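You operate a simulated robot arm through the tools that you are given. There is no shell and no other tool. Be economical: measure what you need, move in short steps, check, and stop when the job is done.

You run a simulated robot arm. Do the job below in one go: nothing can be reset, and whatever is moved stays where it is left.

TASK
Take the yellow dust cap and leave it on top of the large sleeve with black bands.

The check looks at the end state, three seconds after you hand in, the way a careful person would. Anything else that was tipped, shoved, dropped, spilled or broken makes it a failure. Lids that push on must go on centred and level and be pressed home; caps that screw on are set level and turned clockwise until they are tight.

THE ROBOT
A 6-joint arm with a two-finger parallel gripper, fixed in place. Base frame: the origin is at the foot of the arm, x ahead of it, y to its left, z up; the work surface is at about z = 0. Units: cm, degrees, N and s.
With the tool pointing down near the work surface it reaches from about 18 to 46 cm from the base axis. Its first joint turns from -70.0 to 70.0 degrees. Payload 1.9 kg.
The TCP is the grasp point between the finger pads, 2.3 cm short of the fingertips. In the tool frame z runs along the fingers and y along their closing line. The gripper opens to 9.4 cm. The fingers are 3.8 cm wide and 1 cm thick; the gripper's body (5.4 by 9.6 cm) begins 3.9 cm behind the TCP.
Orientation is that of the tool frame in the base frame, as a unit quaternion [x, y, z, w]. With the fingers straight down and closing along the base's y, the tool's x points along the base's -x, its y along +y and its z along -z.

THE INTERFACE
- The arm moves only by the tool play_rows. Its argument "motion" is a list of rows, each a list of 3 entries, a list of its own where there are three numbers: the shift along the tool's x, y, z in units of 20 mm (1.0 is 20 mm), then the turn about the tool's z in units of 5 degrees (1.0 is 5 degrees), then the closure in counts, from 0 (fully open) to 255 (shut). In form: [[[x, y, z], yaw, jaw], ...]. A call has 1 to 8 rows; each row shifts and turns the commanded pose from where the row before left it, along the tool's axes as they then stand. A call with a number of a shift or a turn outside -1 to 1 is refused whole. Rows are played at 5 a second. More than 5 cm and 8.6 degrees between two rows, or a gripper value outside its range, and nothing of the call is played. Where a pose cannot be reached the arm comes as near as it can. A force on the tool above 40 N (or 10 N above the force at the start of the call, whichever is more), or a blocked arm, ends the call early, and 0.2 s more pass. The fingers move at their own pace (about 10.8 cm/s each) and stop on an object; they squeeze with about 31 N. The grip force told is the motor's: it shows also when the fingers shut on nothing. Time passes only in rows, and 0.2 s behind the last, so rows that do not move let the fingers close. It gives the time, the measured TCP pose, the force on the tool (base axes), the opening and the grip force at its end, in the units of the frame above (readings bear some noise).
- Cameras (640 x 400 px; columns grow to the right, rows downward): "scene" is fixed at [4.74, 30.36, 43.17]; the picture's right is [-0.85, -0.52, 0.00], its down [-0.26, 0.42, -0.87] and it looks along [0.46, -0.74, -0.50] (base axes); focal length 315 px, centre (320, 200). "wrist" rides on the gripper at [-3.9, 0, -4.4] in the tool frame; the picture's right is [0.00, -1.00, 0.00], its down [0.97, 0.00, -0.24] and it looks along [0.24, 0.00, 0.97] (tool axes); focal length 218 px, centre (320, 200).
- capture(camera): a new picture of that camera. The clock stands still meanwhile.
- pixel_to_xyz(camera, pixels): for up to 12 pixels [column, row] of the newest picture of that camera ("zoom" is the newest enlarged one), the place [x, y, z] in the base frame of the surface seen there, good to about 0.2 cm. The clock stands still meanwhile.
- inspect(camera, box): a new picture of the part [left, top, right, bottom] of that camera's present view, enlarged. The clock stands still meanwhile.
- job_done(): hands the job in; it is judged then, once.

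Keep the steps short. Do not move on a guess: measure, check each grasp and each placing, and mend mistakes. In all there are 60 turns and 30 pictures (those below and enlarged ones count). Leave the gripper open and the arm clear of the work at the hand-in unless told otherwise, and finish with a single line.

The tools are called by a JSON object that holds its "method" and its "body". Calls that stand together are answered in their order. play_rows: Moves the arm, as the interface text tells. Its arguments: {"type":"object","properties":{"motion":{"type":"array","items":{"type":"array"}}},"required":["motion"]} The other tools are called the same way: capture (camera) takes a picture; pixel_to_xyz (camera, pixels) gives the place of the surface under pixels of a picture; inspect (camera, box) takes an enlarged picture of a part of a camera's view; job_done () hands the job in.

At the start:

```text
time_s: 0.0
tool_pos: [32.67, 8.36, 26.09]
orientation: [0.0, 1.0, 0.001, 0.001]
ft_force: [-0.2, 0.5, -0.3]
grip_width: 9.39
grasp_force: 0.1
```

scene: 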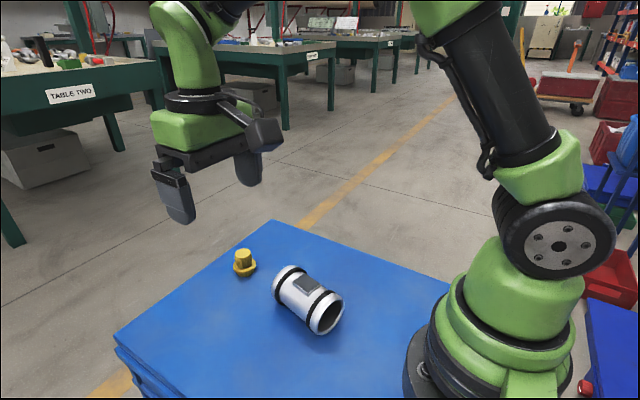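
wrist: 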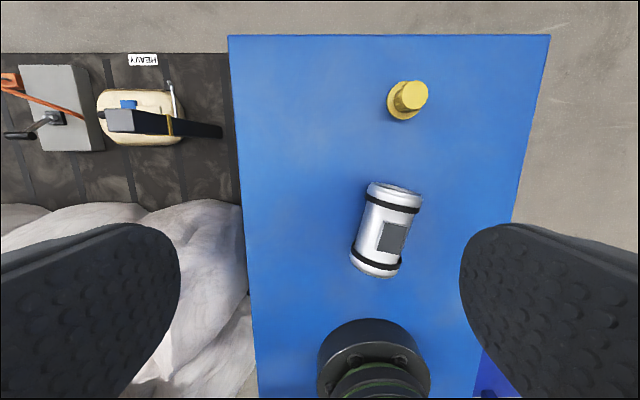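

I see a yellow cap near (245,262) and a white sleeve with black bands, lying down, near (307,300). I'll enlarge both to see their shapes.

{"method": "inspect", "body": {"camera": "scene", "box": [215, 235, 375, 335]}}

{"method": "inspect", "body": {"camera": "wrist", "box": [310, 60, 486, 290]}}

```text
4.00 times, centred on (295, 285) of scene
```

zoom: 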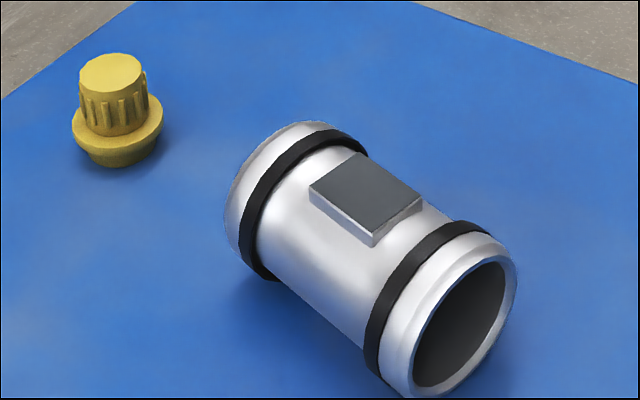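

```text
1.74 times, centred on (398, 175) of wrist
```

zoom: 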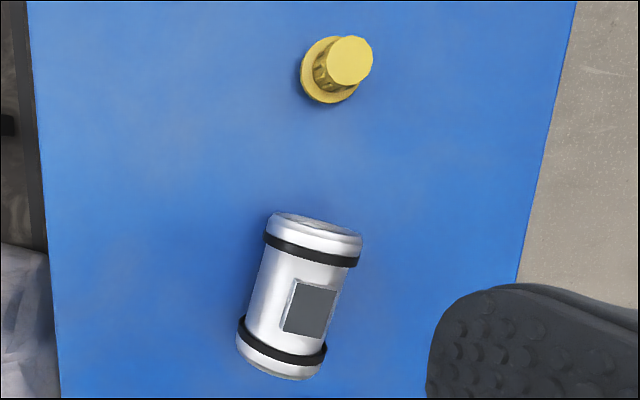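

The sleeve lies on its side with a flat grey pad facing up. The cap stands on its flange with its knob up. Next I measure the pad and the cap in the wrist zoom and the scene picture.

{"method": "pixel_to_xyz", "body": {"camera": "zoom", "pixels": [[350, 61], [335, 61], [366, 61], [350, 44], [350, 78], [311, 90], [311, 312], [300, 284], [336, 293], [325, 335], [287, 328], [390, 150]]}}

{"method": "pixel_to_xyz", "body": {"camera": "scene", "pixels": [[242.5, 253], [236, 253], [249, 254], [242, 250], [243, 256], [307, 284], [294, 281.5], [304.5, 275], [318.5, 285], [308, 292], [234, 267], [243, 270]]}}

```text
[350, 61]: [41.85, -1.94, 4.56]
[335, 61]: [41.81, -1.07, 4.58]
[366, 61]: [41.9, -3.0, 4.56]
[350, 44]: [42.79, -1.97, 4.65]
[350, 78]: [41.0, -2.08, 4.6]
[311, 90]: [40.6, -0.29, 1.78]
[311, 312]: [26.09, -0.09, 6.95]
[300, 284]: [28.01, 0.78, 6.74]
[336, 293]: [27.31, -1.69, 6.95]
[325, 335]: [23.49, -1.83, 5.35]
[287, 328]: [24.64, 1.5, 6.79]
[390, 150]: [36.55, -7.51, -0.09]
```

```text
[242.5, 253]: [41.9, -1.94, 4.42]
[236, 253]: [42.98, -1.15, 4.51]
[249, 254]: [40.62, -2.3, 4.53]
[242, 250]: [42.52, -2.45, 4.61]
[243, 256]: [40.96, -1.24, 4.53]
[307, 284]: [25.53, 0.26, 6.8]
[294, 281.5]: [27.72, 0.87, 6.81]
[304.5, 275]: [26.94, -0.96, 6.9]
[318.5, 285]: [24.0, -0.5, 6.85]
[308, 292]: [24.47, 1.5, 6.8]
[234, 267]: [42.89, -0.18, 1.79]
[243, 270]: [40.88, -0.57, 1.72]
```

The cap's knob is centred at (41.85, -1.95), is about 2.3 cm across, has its top at z 4.55 and its flange at about z 1.8. The pad is centred near (25.7, 0.1) at z 6.85. I'll move to above the cap, at z of about 14.

{"method": "play_rows", "body": {"motion": [[[-0.765, -0.86, 1], 0, 0], [[-0.765, -0.86, 1], 0, 0], [[-0.765, -0.86, 1], 0, 0], [[-0.765, -0.86, 1], 0, 0], [[-0.765, -0.86, 1], 0, 0], [[-0.765, -0.86, 1], 0, 0], [[0, 0, 0], 0, 0]]}}

{"method": "capture", "body": {"camera": "wrist"}}

```text
time_s: 1.6
tool_pos: [41.88, -1.86, 13.83]
orientation: [0.001, 1.0, 0.002, 0.0]
ft_force: [0.7, 0.0, -0.2]
grip_width: 9.4
grasp_force: 0.1
```

```text
25 pictures are left
```

wrist: 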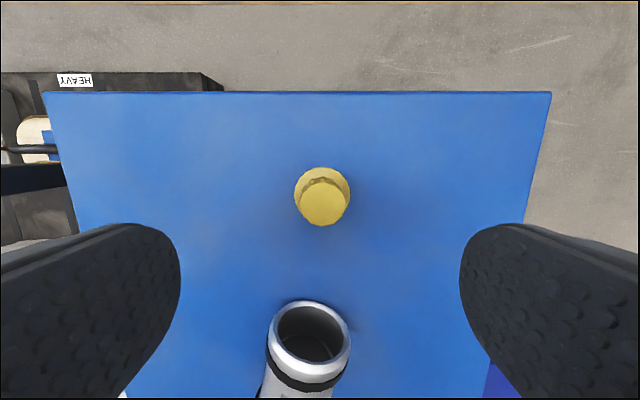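

The cap is centred between the fingers at (323,203). I'll measure its top and flange again before going down.

{"method": "pixel_to_xyz", "body": {"camera": "wrist", "pixels": [[323, 203], [304, 203], [342, 203], [323, 184], [323, 222], [298, 190], [347, 190], [321, 170]]}}

```text
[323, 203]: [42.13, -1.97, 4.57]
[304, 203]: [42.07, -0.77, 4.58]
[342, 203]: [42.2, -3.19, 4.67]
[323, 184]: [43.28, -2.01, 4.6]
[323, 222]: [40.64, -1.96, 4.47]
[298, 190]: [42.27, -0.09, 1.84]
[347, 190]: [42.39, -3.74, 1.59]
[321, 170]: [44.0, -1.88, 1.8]
```

The knob centre is (42.0, -1.95). The flange spans about 3.7 cm with its top at z 1.8. I'll go down to z of about 4.6 so the tips stay above the flange.

{"method": "play_rows", "body": {"motion": [[[-0.06, -0.04, 0.9], 0, 0], [[0, 0, 0.9], 0, 0], [[0, 0, 0.9], 0, 0], [[0, 0, 0.9], 0, 0], [[0, 0, 0.9], 0, 0], [[0, 0, 0], 0, 0]]}}

{"method": "inspect", "body": {"camera": "scene", "box": [165, 185, 325, 285]}}

```text
time_s: 3.0
tool_pos: [41.82, -1.93, 4.97]
orientation: [0.0, 1.0, 0.002, 0.001]
ft_force: [-0.2, -0.6, 1.4]
grip_width: 9.38
grasp_force: 0.1
```

```text
4.00 times, centred on (245, 235) of scene
```

zoom: 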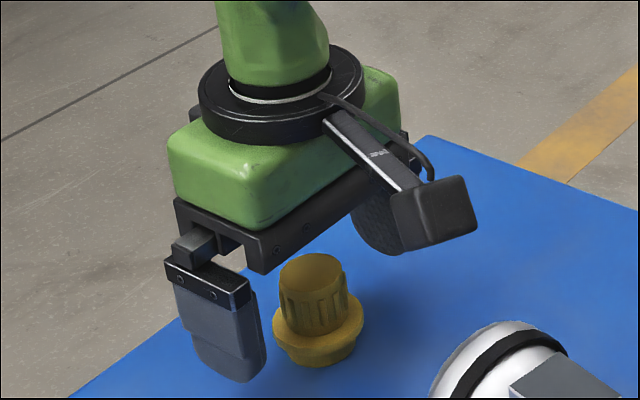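

The TCP reads z 4.97, so the tips are at about 2.7, and the fingers straddle the cap freely. I'll go down 0.4 cm and close.

{"method": "play_rows", "body": {"motion": [[[-0.05, 0, 0.2], 0, 0], [[0, 0, 0], 0, 0], [[0, 0, 0], 0, 150], [[0, 0, 0], 0, 255], [[0, 0, 0], 0, 255], [[0, 0, 0], 0, 255]]}}

{"method": "inspect", "body": {"camera": "scene", "box": [165, 185, 325, 285]}}

```text
time_s: 4.4
tool_pos: [41.98, -2.02, 4.6]
orientation: [0.0, 1.0, 0.002, 0.0]
ft_force: [-0.3, 0.0, 1.4]
grip_width: 2.86
grasp_force: 31.2
```

```text
4.00 times, centred on (245, 235) of scene
```

zoom: 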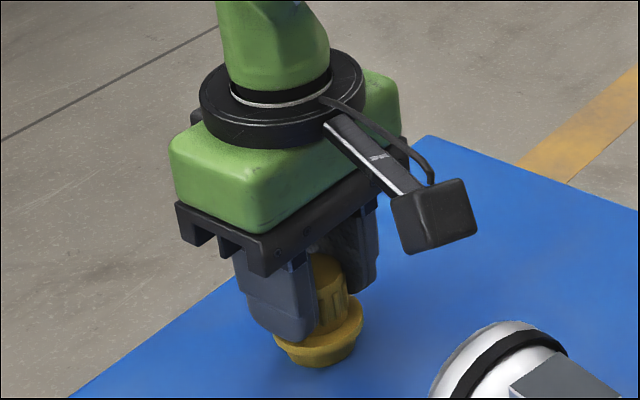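

The fingers hold the knob at 2.86 cm opening and 31 N. I'll lift straight up about 11 cm.

{"method": "play_rows", "body": {"motion": [[[0, 0, -0.5], 0, 255], [[0, 0, -1], 0, 255], [[0, 0, -1], 0, 255], [[0, 0, -1], 0, 255], [[0, 0, -1], 0, 255], [[0, 0, -1], 0, 255], [[0, 0, 0], 0, 255]]}}

{"method": "capture", "body": {"camera": "wrist"}}

{"method": "capture", "body": {"camera": "scene"}}

```text
time_s: 6.0
tool_pos: [42.05, -2.03, 15.81]
orientation: [0.0, 1.0, 0.002, 0.001]
ft_force: [-0.5, 0.5, -0.6]
grip_width: 2.85
grasp_force: 30.8
```

```text
22 pictures are left
```

wrist: 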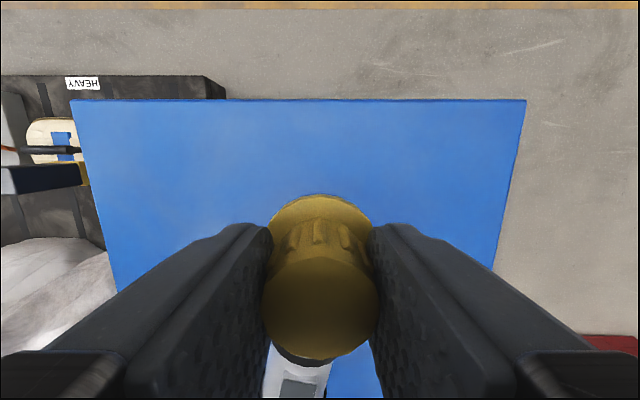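

```text
21 pictures are left
```

scene: 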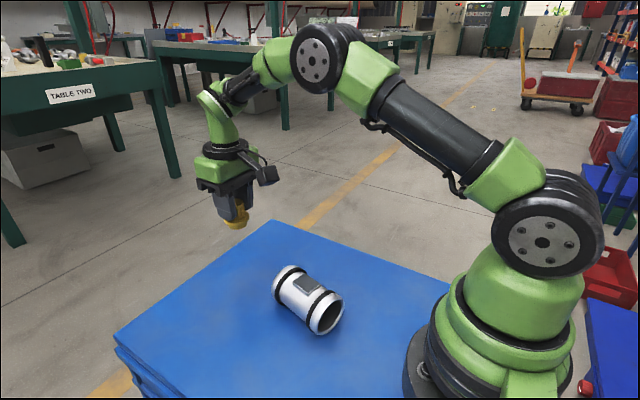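

The cap hangs level in the grip. The sleeve is fully in view now, so I'll zoom in on the pad for exact corners.

{"method": "inspect", "body": {"camera": "scene", "box": [275, 260, 339, 300]}}

```text
10.00 times, centred on (307, 280) of scene
```

zoom: 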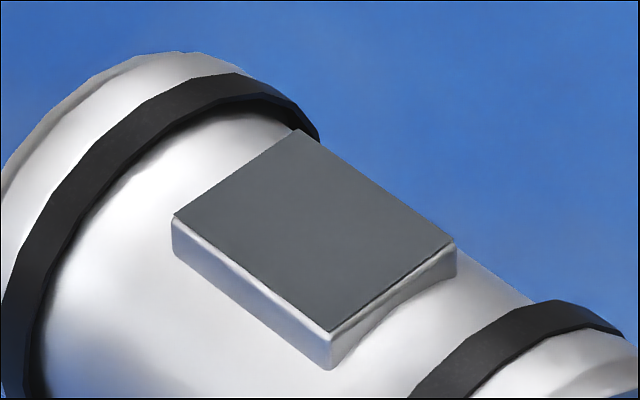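

The pad corners are at zoom pixels (175,216), (297,132), (453,244) and (331,330). I'll measure just inside them, plus the bands and the mid-pad.

{"method": "pixel_to_xyz", "body": {"camera": "zoom", "pixels": [[183, 217], [296, 139], [446, 244], [331, 324], [313, 230], [240, 170], [380, 290], [260, 265], [375, 195], [240, 78], [560, 305], [20, 330]]}}

```text
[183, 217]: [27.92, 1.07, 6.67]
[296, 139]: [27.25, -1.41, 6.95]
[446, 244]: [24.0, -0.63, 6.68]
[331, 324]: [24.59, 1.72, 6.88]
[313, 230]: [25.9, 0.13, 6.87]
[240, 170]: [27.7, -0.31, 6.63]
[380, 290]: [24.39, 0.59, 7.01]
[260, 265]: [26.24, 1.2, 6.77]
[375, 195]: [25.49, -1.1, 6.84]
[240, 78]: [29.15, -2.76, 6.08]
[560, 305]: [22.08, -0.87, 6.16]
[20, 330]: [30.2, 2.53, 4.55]
```

The pad centre is (25.94, 0.19), its top is at z 6.85 and it is level. The cap's bottom sits 4.6 cm below the TCP, so contact should come at TCP z of about 11.45. I'll carry the cap over at the present height.

{"method": "play_rows", "body": {"motion": [[[0.6, 0.14, 0], 0, 255], [[1, 0.14, 0], 0, 255], [[1, 0.14, 0], 0, 255], [[1, 0.14, 0], 0, 255], [[1, 0.14, 0], 0, 255], [[1, 0.14, 0], 0, 255], [[1, 0.14, 0], 0, 255], [[0.9, 0.13, 0], 0, 255]]}}

{"method": "play_rows", "body": {"motion": [[[0.5, 0, 0], 0, 255], [[0, 0, 0], 0, 255], [[0, 0, 0], 0, 255]]}}

```text
time_s: 7.8
tool_pos: [27.04, 0.16, 15.93]
orientation: [0.0, 1.0, 0.002, 0.001]
ft_force: [-0.9, -0.6, -0.9]
grip_width: 2.86
grasp_force: 31.0
```

```text
time_s: 8.6
tool_pos: [25.86, 0.25, 15.75]
orientation: [-0.001, 1.0, 0.001, 0.001]
ft_force: [-0.1, 0.4, -0.5]
grip_width: 2.84
grasp_force: 31.2
```

The TCP is at (25.86, 0.25), over the pad centre. I'll go down to z of about 12.2 and look.

{"method": "play_rows", "body": {"motion": [[[-0.02, -0.02, 0.5], 0, 255], [[0, 0, 0.5], 0, 255], [[0, 0, 0.5], 0, 255], [[0, 0, 0.3], 0, 255], [[0, 0, 0], 0, 255], [[0, 0, 0], 0, 255]]}}

{"method": "inspect", "body": {"camera": "scene", "box": [227, 220, 387, 320]}}

```text
time_s: 10.0
tool_pos: [26.06, 0.24, 12.18]
orientation: [0.0, 1.0, 0.002, 0.001]
ft_force: [-0.8, 0.4, -0.1]
grip_width: 2.84
grasp_force: 31.0
```

```text
4.00 times, centred on (307, 270) of scene
```

zoom: 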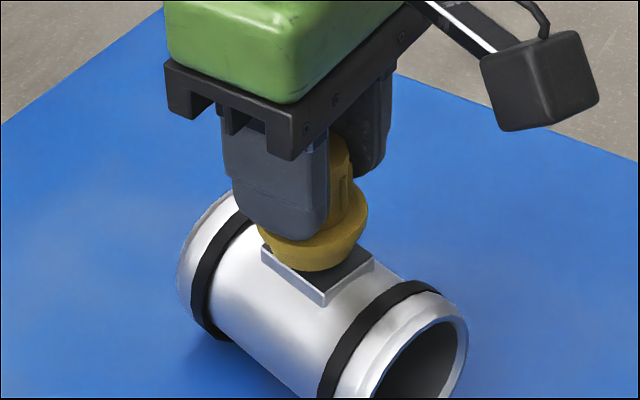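

The cap is centred above the pad, with a gap of about 0.7 cm. I'll lower it in small steps and watch the force.

{"method": "play_rows", "body": {"motion": [[[0, 0, 0.1], 0, 255], [[0, 0, 0.1], 0, 255], [[0, 0, 0.05], 0, 255], [[0, 0, 0], 0, 255], [[0, 0, 0], 0, 255]]}}

```text
time_s: 11.2
tool_pos: [26.07, 0.22, 11.74]
orientation: [0.0, 1.0, 0.002, 0.0]
ft_force: [0.7, 0.0, -0.5]
grip_width: 2.85
grasp_force: 30.4
```

No contact yet at z 11.74. I'll take another 0.2 cm.

{"method": "play_rows", "body": {"motion": [[[0, 0, 0.05], 0, 255], [[0, 0, 0.05], 0, 255], [[0, 0, 0], 0, 255], [[0, 0, 0], 0, 255]]}}

{"method": "inspect", "body": {"camera": "scene", "box": [259, 240, 355, 300]}}

```text
time_s: 12.2
tool_pos: [26.19, 0.19, 11.58]
orientation: [0.0, 1.0, 0.001, 0.0]
ft_force: [-0.4, 0.2, -0.9]
grip_width: 2.85
grasp_force: 30.8
```

```text
6.67 times, centred on (307, 270) of scene
```

zoom: 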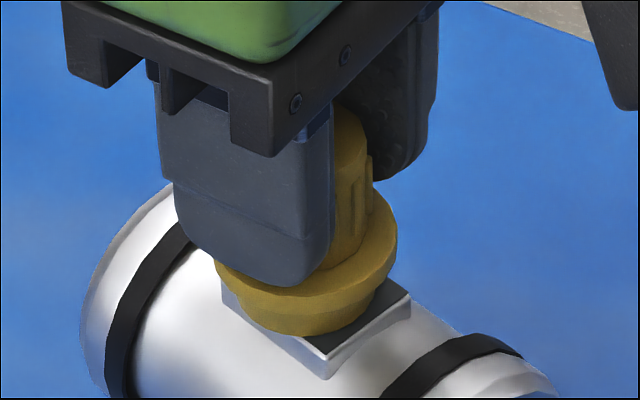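

There is still no contact force at z 11.58, and the cap's base looks centred on the pad. I'll nudge it 0.1 cm toward the base and lower it in 0.06 cm steps.

{"method": "play_rows", "body": {"motion": [[[0.05, 0, 0], 0, 255], [[0, 0, 0.03], 0, 255], [[0, 0, 0.03], 0, 255], [[0, 0, 0], 0, 255], [[0, 0, 0], 0, 255]]}}

```text
time_s: 13.4
tool_pos: [26.1, 0.28, 11.44]
orientation: [0.0, 1.0, 0.002, 0.002]
ft_force: [-0.8, -0.6, 7.1]
grip_width: 2.85
grasp_force: 31.2
```

The upward force is 7 N, so the cap rests on the pad. I'll check the picture before letting go.

{"method": "inspect", "body": {"camera": "scene", "box": [259, 240, 355, 300]}}

```text
6.67 times, centred on (307, 270) of scene
```

zoom: 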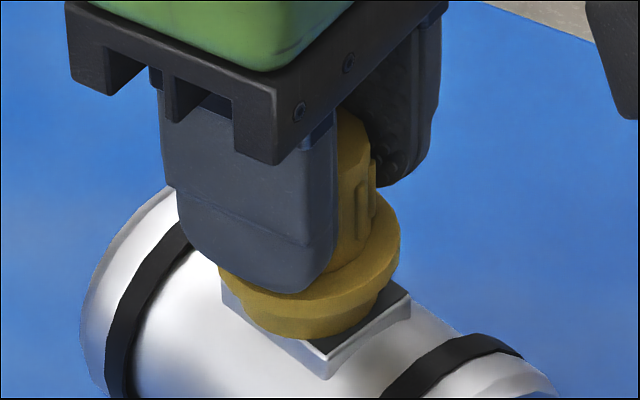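

The cap sits on the pad and the sleeve hasn't moved. I'll ease off slightly and open gradually.

{"method": "play_rows", "body": {"motion": [[[0, 0, -0.01], 0, 255], [[0, 0, 0], 0, 165], [[0, 0, 0], 0, 150], [[0, 0, 0], 0, 120], [[0, 0, 0], 0, 60], [[0, 0, 0], 0, 0], [[0, 0, 0], 0, 0]]}}

{"method": "inspect", "body": {"camera": "scene", "box": [227, 220, 387, 320]}}

```text
time_s: 15.0
tool_pos: [25.98, 0.12, 11.34]
orientation: [0.0, 1.0, 0.002, 0.001]
ft_force: [-0.5, -0.4, -0.2]
grip_width: 9.38
grasp_force: 0.1
```

```text
4.00 times, centred on (307, 270) of scene
```

zoom: 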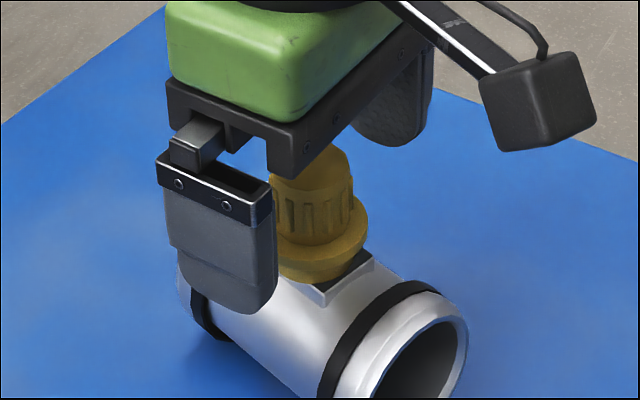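

The fingers are open and the cap stands on the pad. I'll go straight up, clear of it.

{"method": "play_rows", "body": {"motion": [[[0, 0, -0.4], 0, 0], [[0, 0, -0.8], 0, 0], [[0, 0, -1], 0, 0], [[0, 0, -1], 0, 0], [[0, 0, -1], 0, 0], [[0, 0, -1], 0, 0], [[0, 0, 0], 0, 0]]}}

{"method": "inspect", "body": {"camera": "scene", "box": [227, 220, 387, 320]}}

{"method": "capture", "body": {"camera": "wrist"}}

```text
time_s: 16.6
tool_pos: [25.79, 0.15, 21.95]
orientation: [0.0, 1.0, 0.002, 0.001]
ft_force: [-0.7, 0.0, 0.2]
grip_width: 9.42
grasp_force: 0.0
```

```text
4.00 times, centred on (307, 270) of scene
```

zoom: 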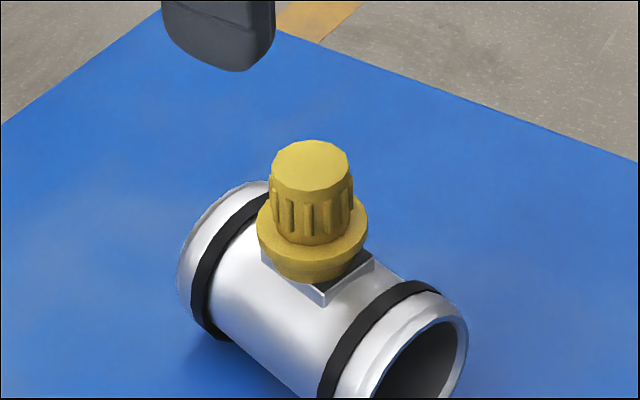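

```text
14 pictures are left
```

wrist: 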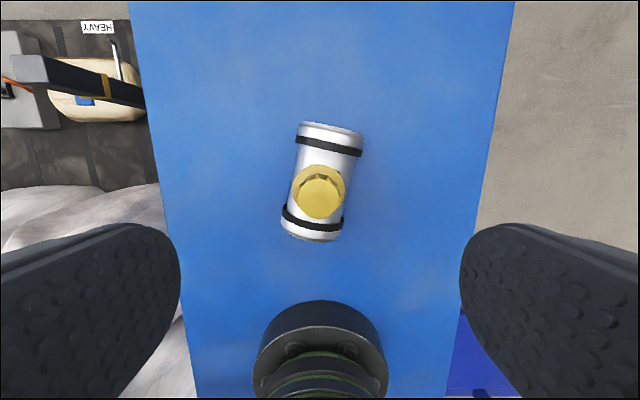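

The cap stands upright and level on the sleeve's pad, the sleeve hasn't moved, and the gripper is open about 10 cm above. I'm handing in.

{"method": "job_done", "body": {}}

```text
The job is handed in.
```

The yellow dust cap stands upright and centred on the flat pad on top of the banded sleeve; nothing else moved, and the gripper is open and clear.
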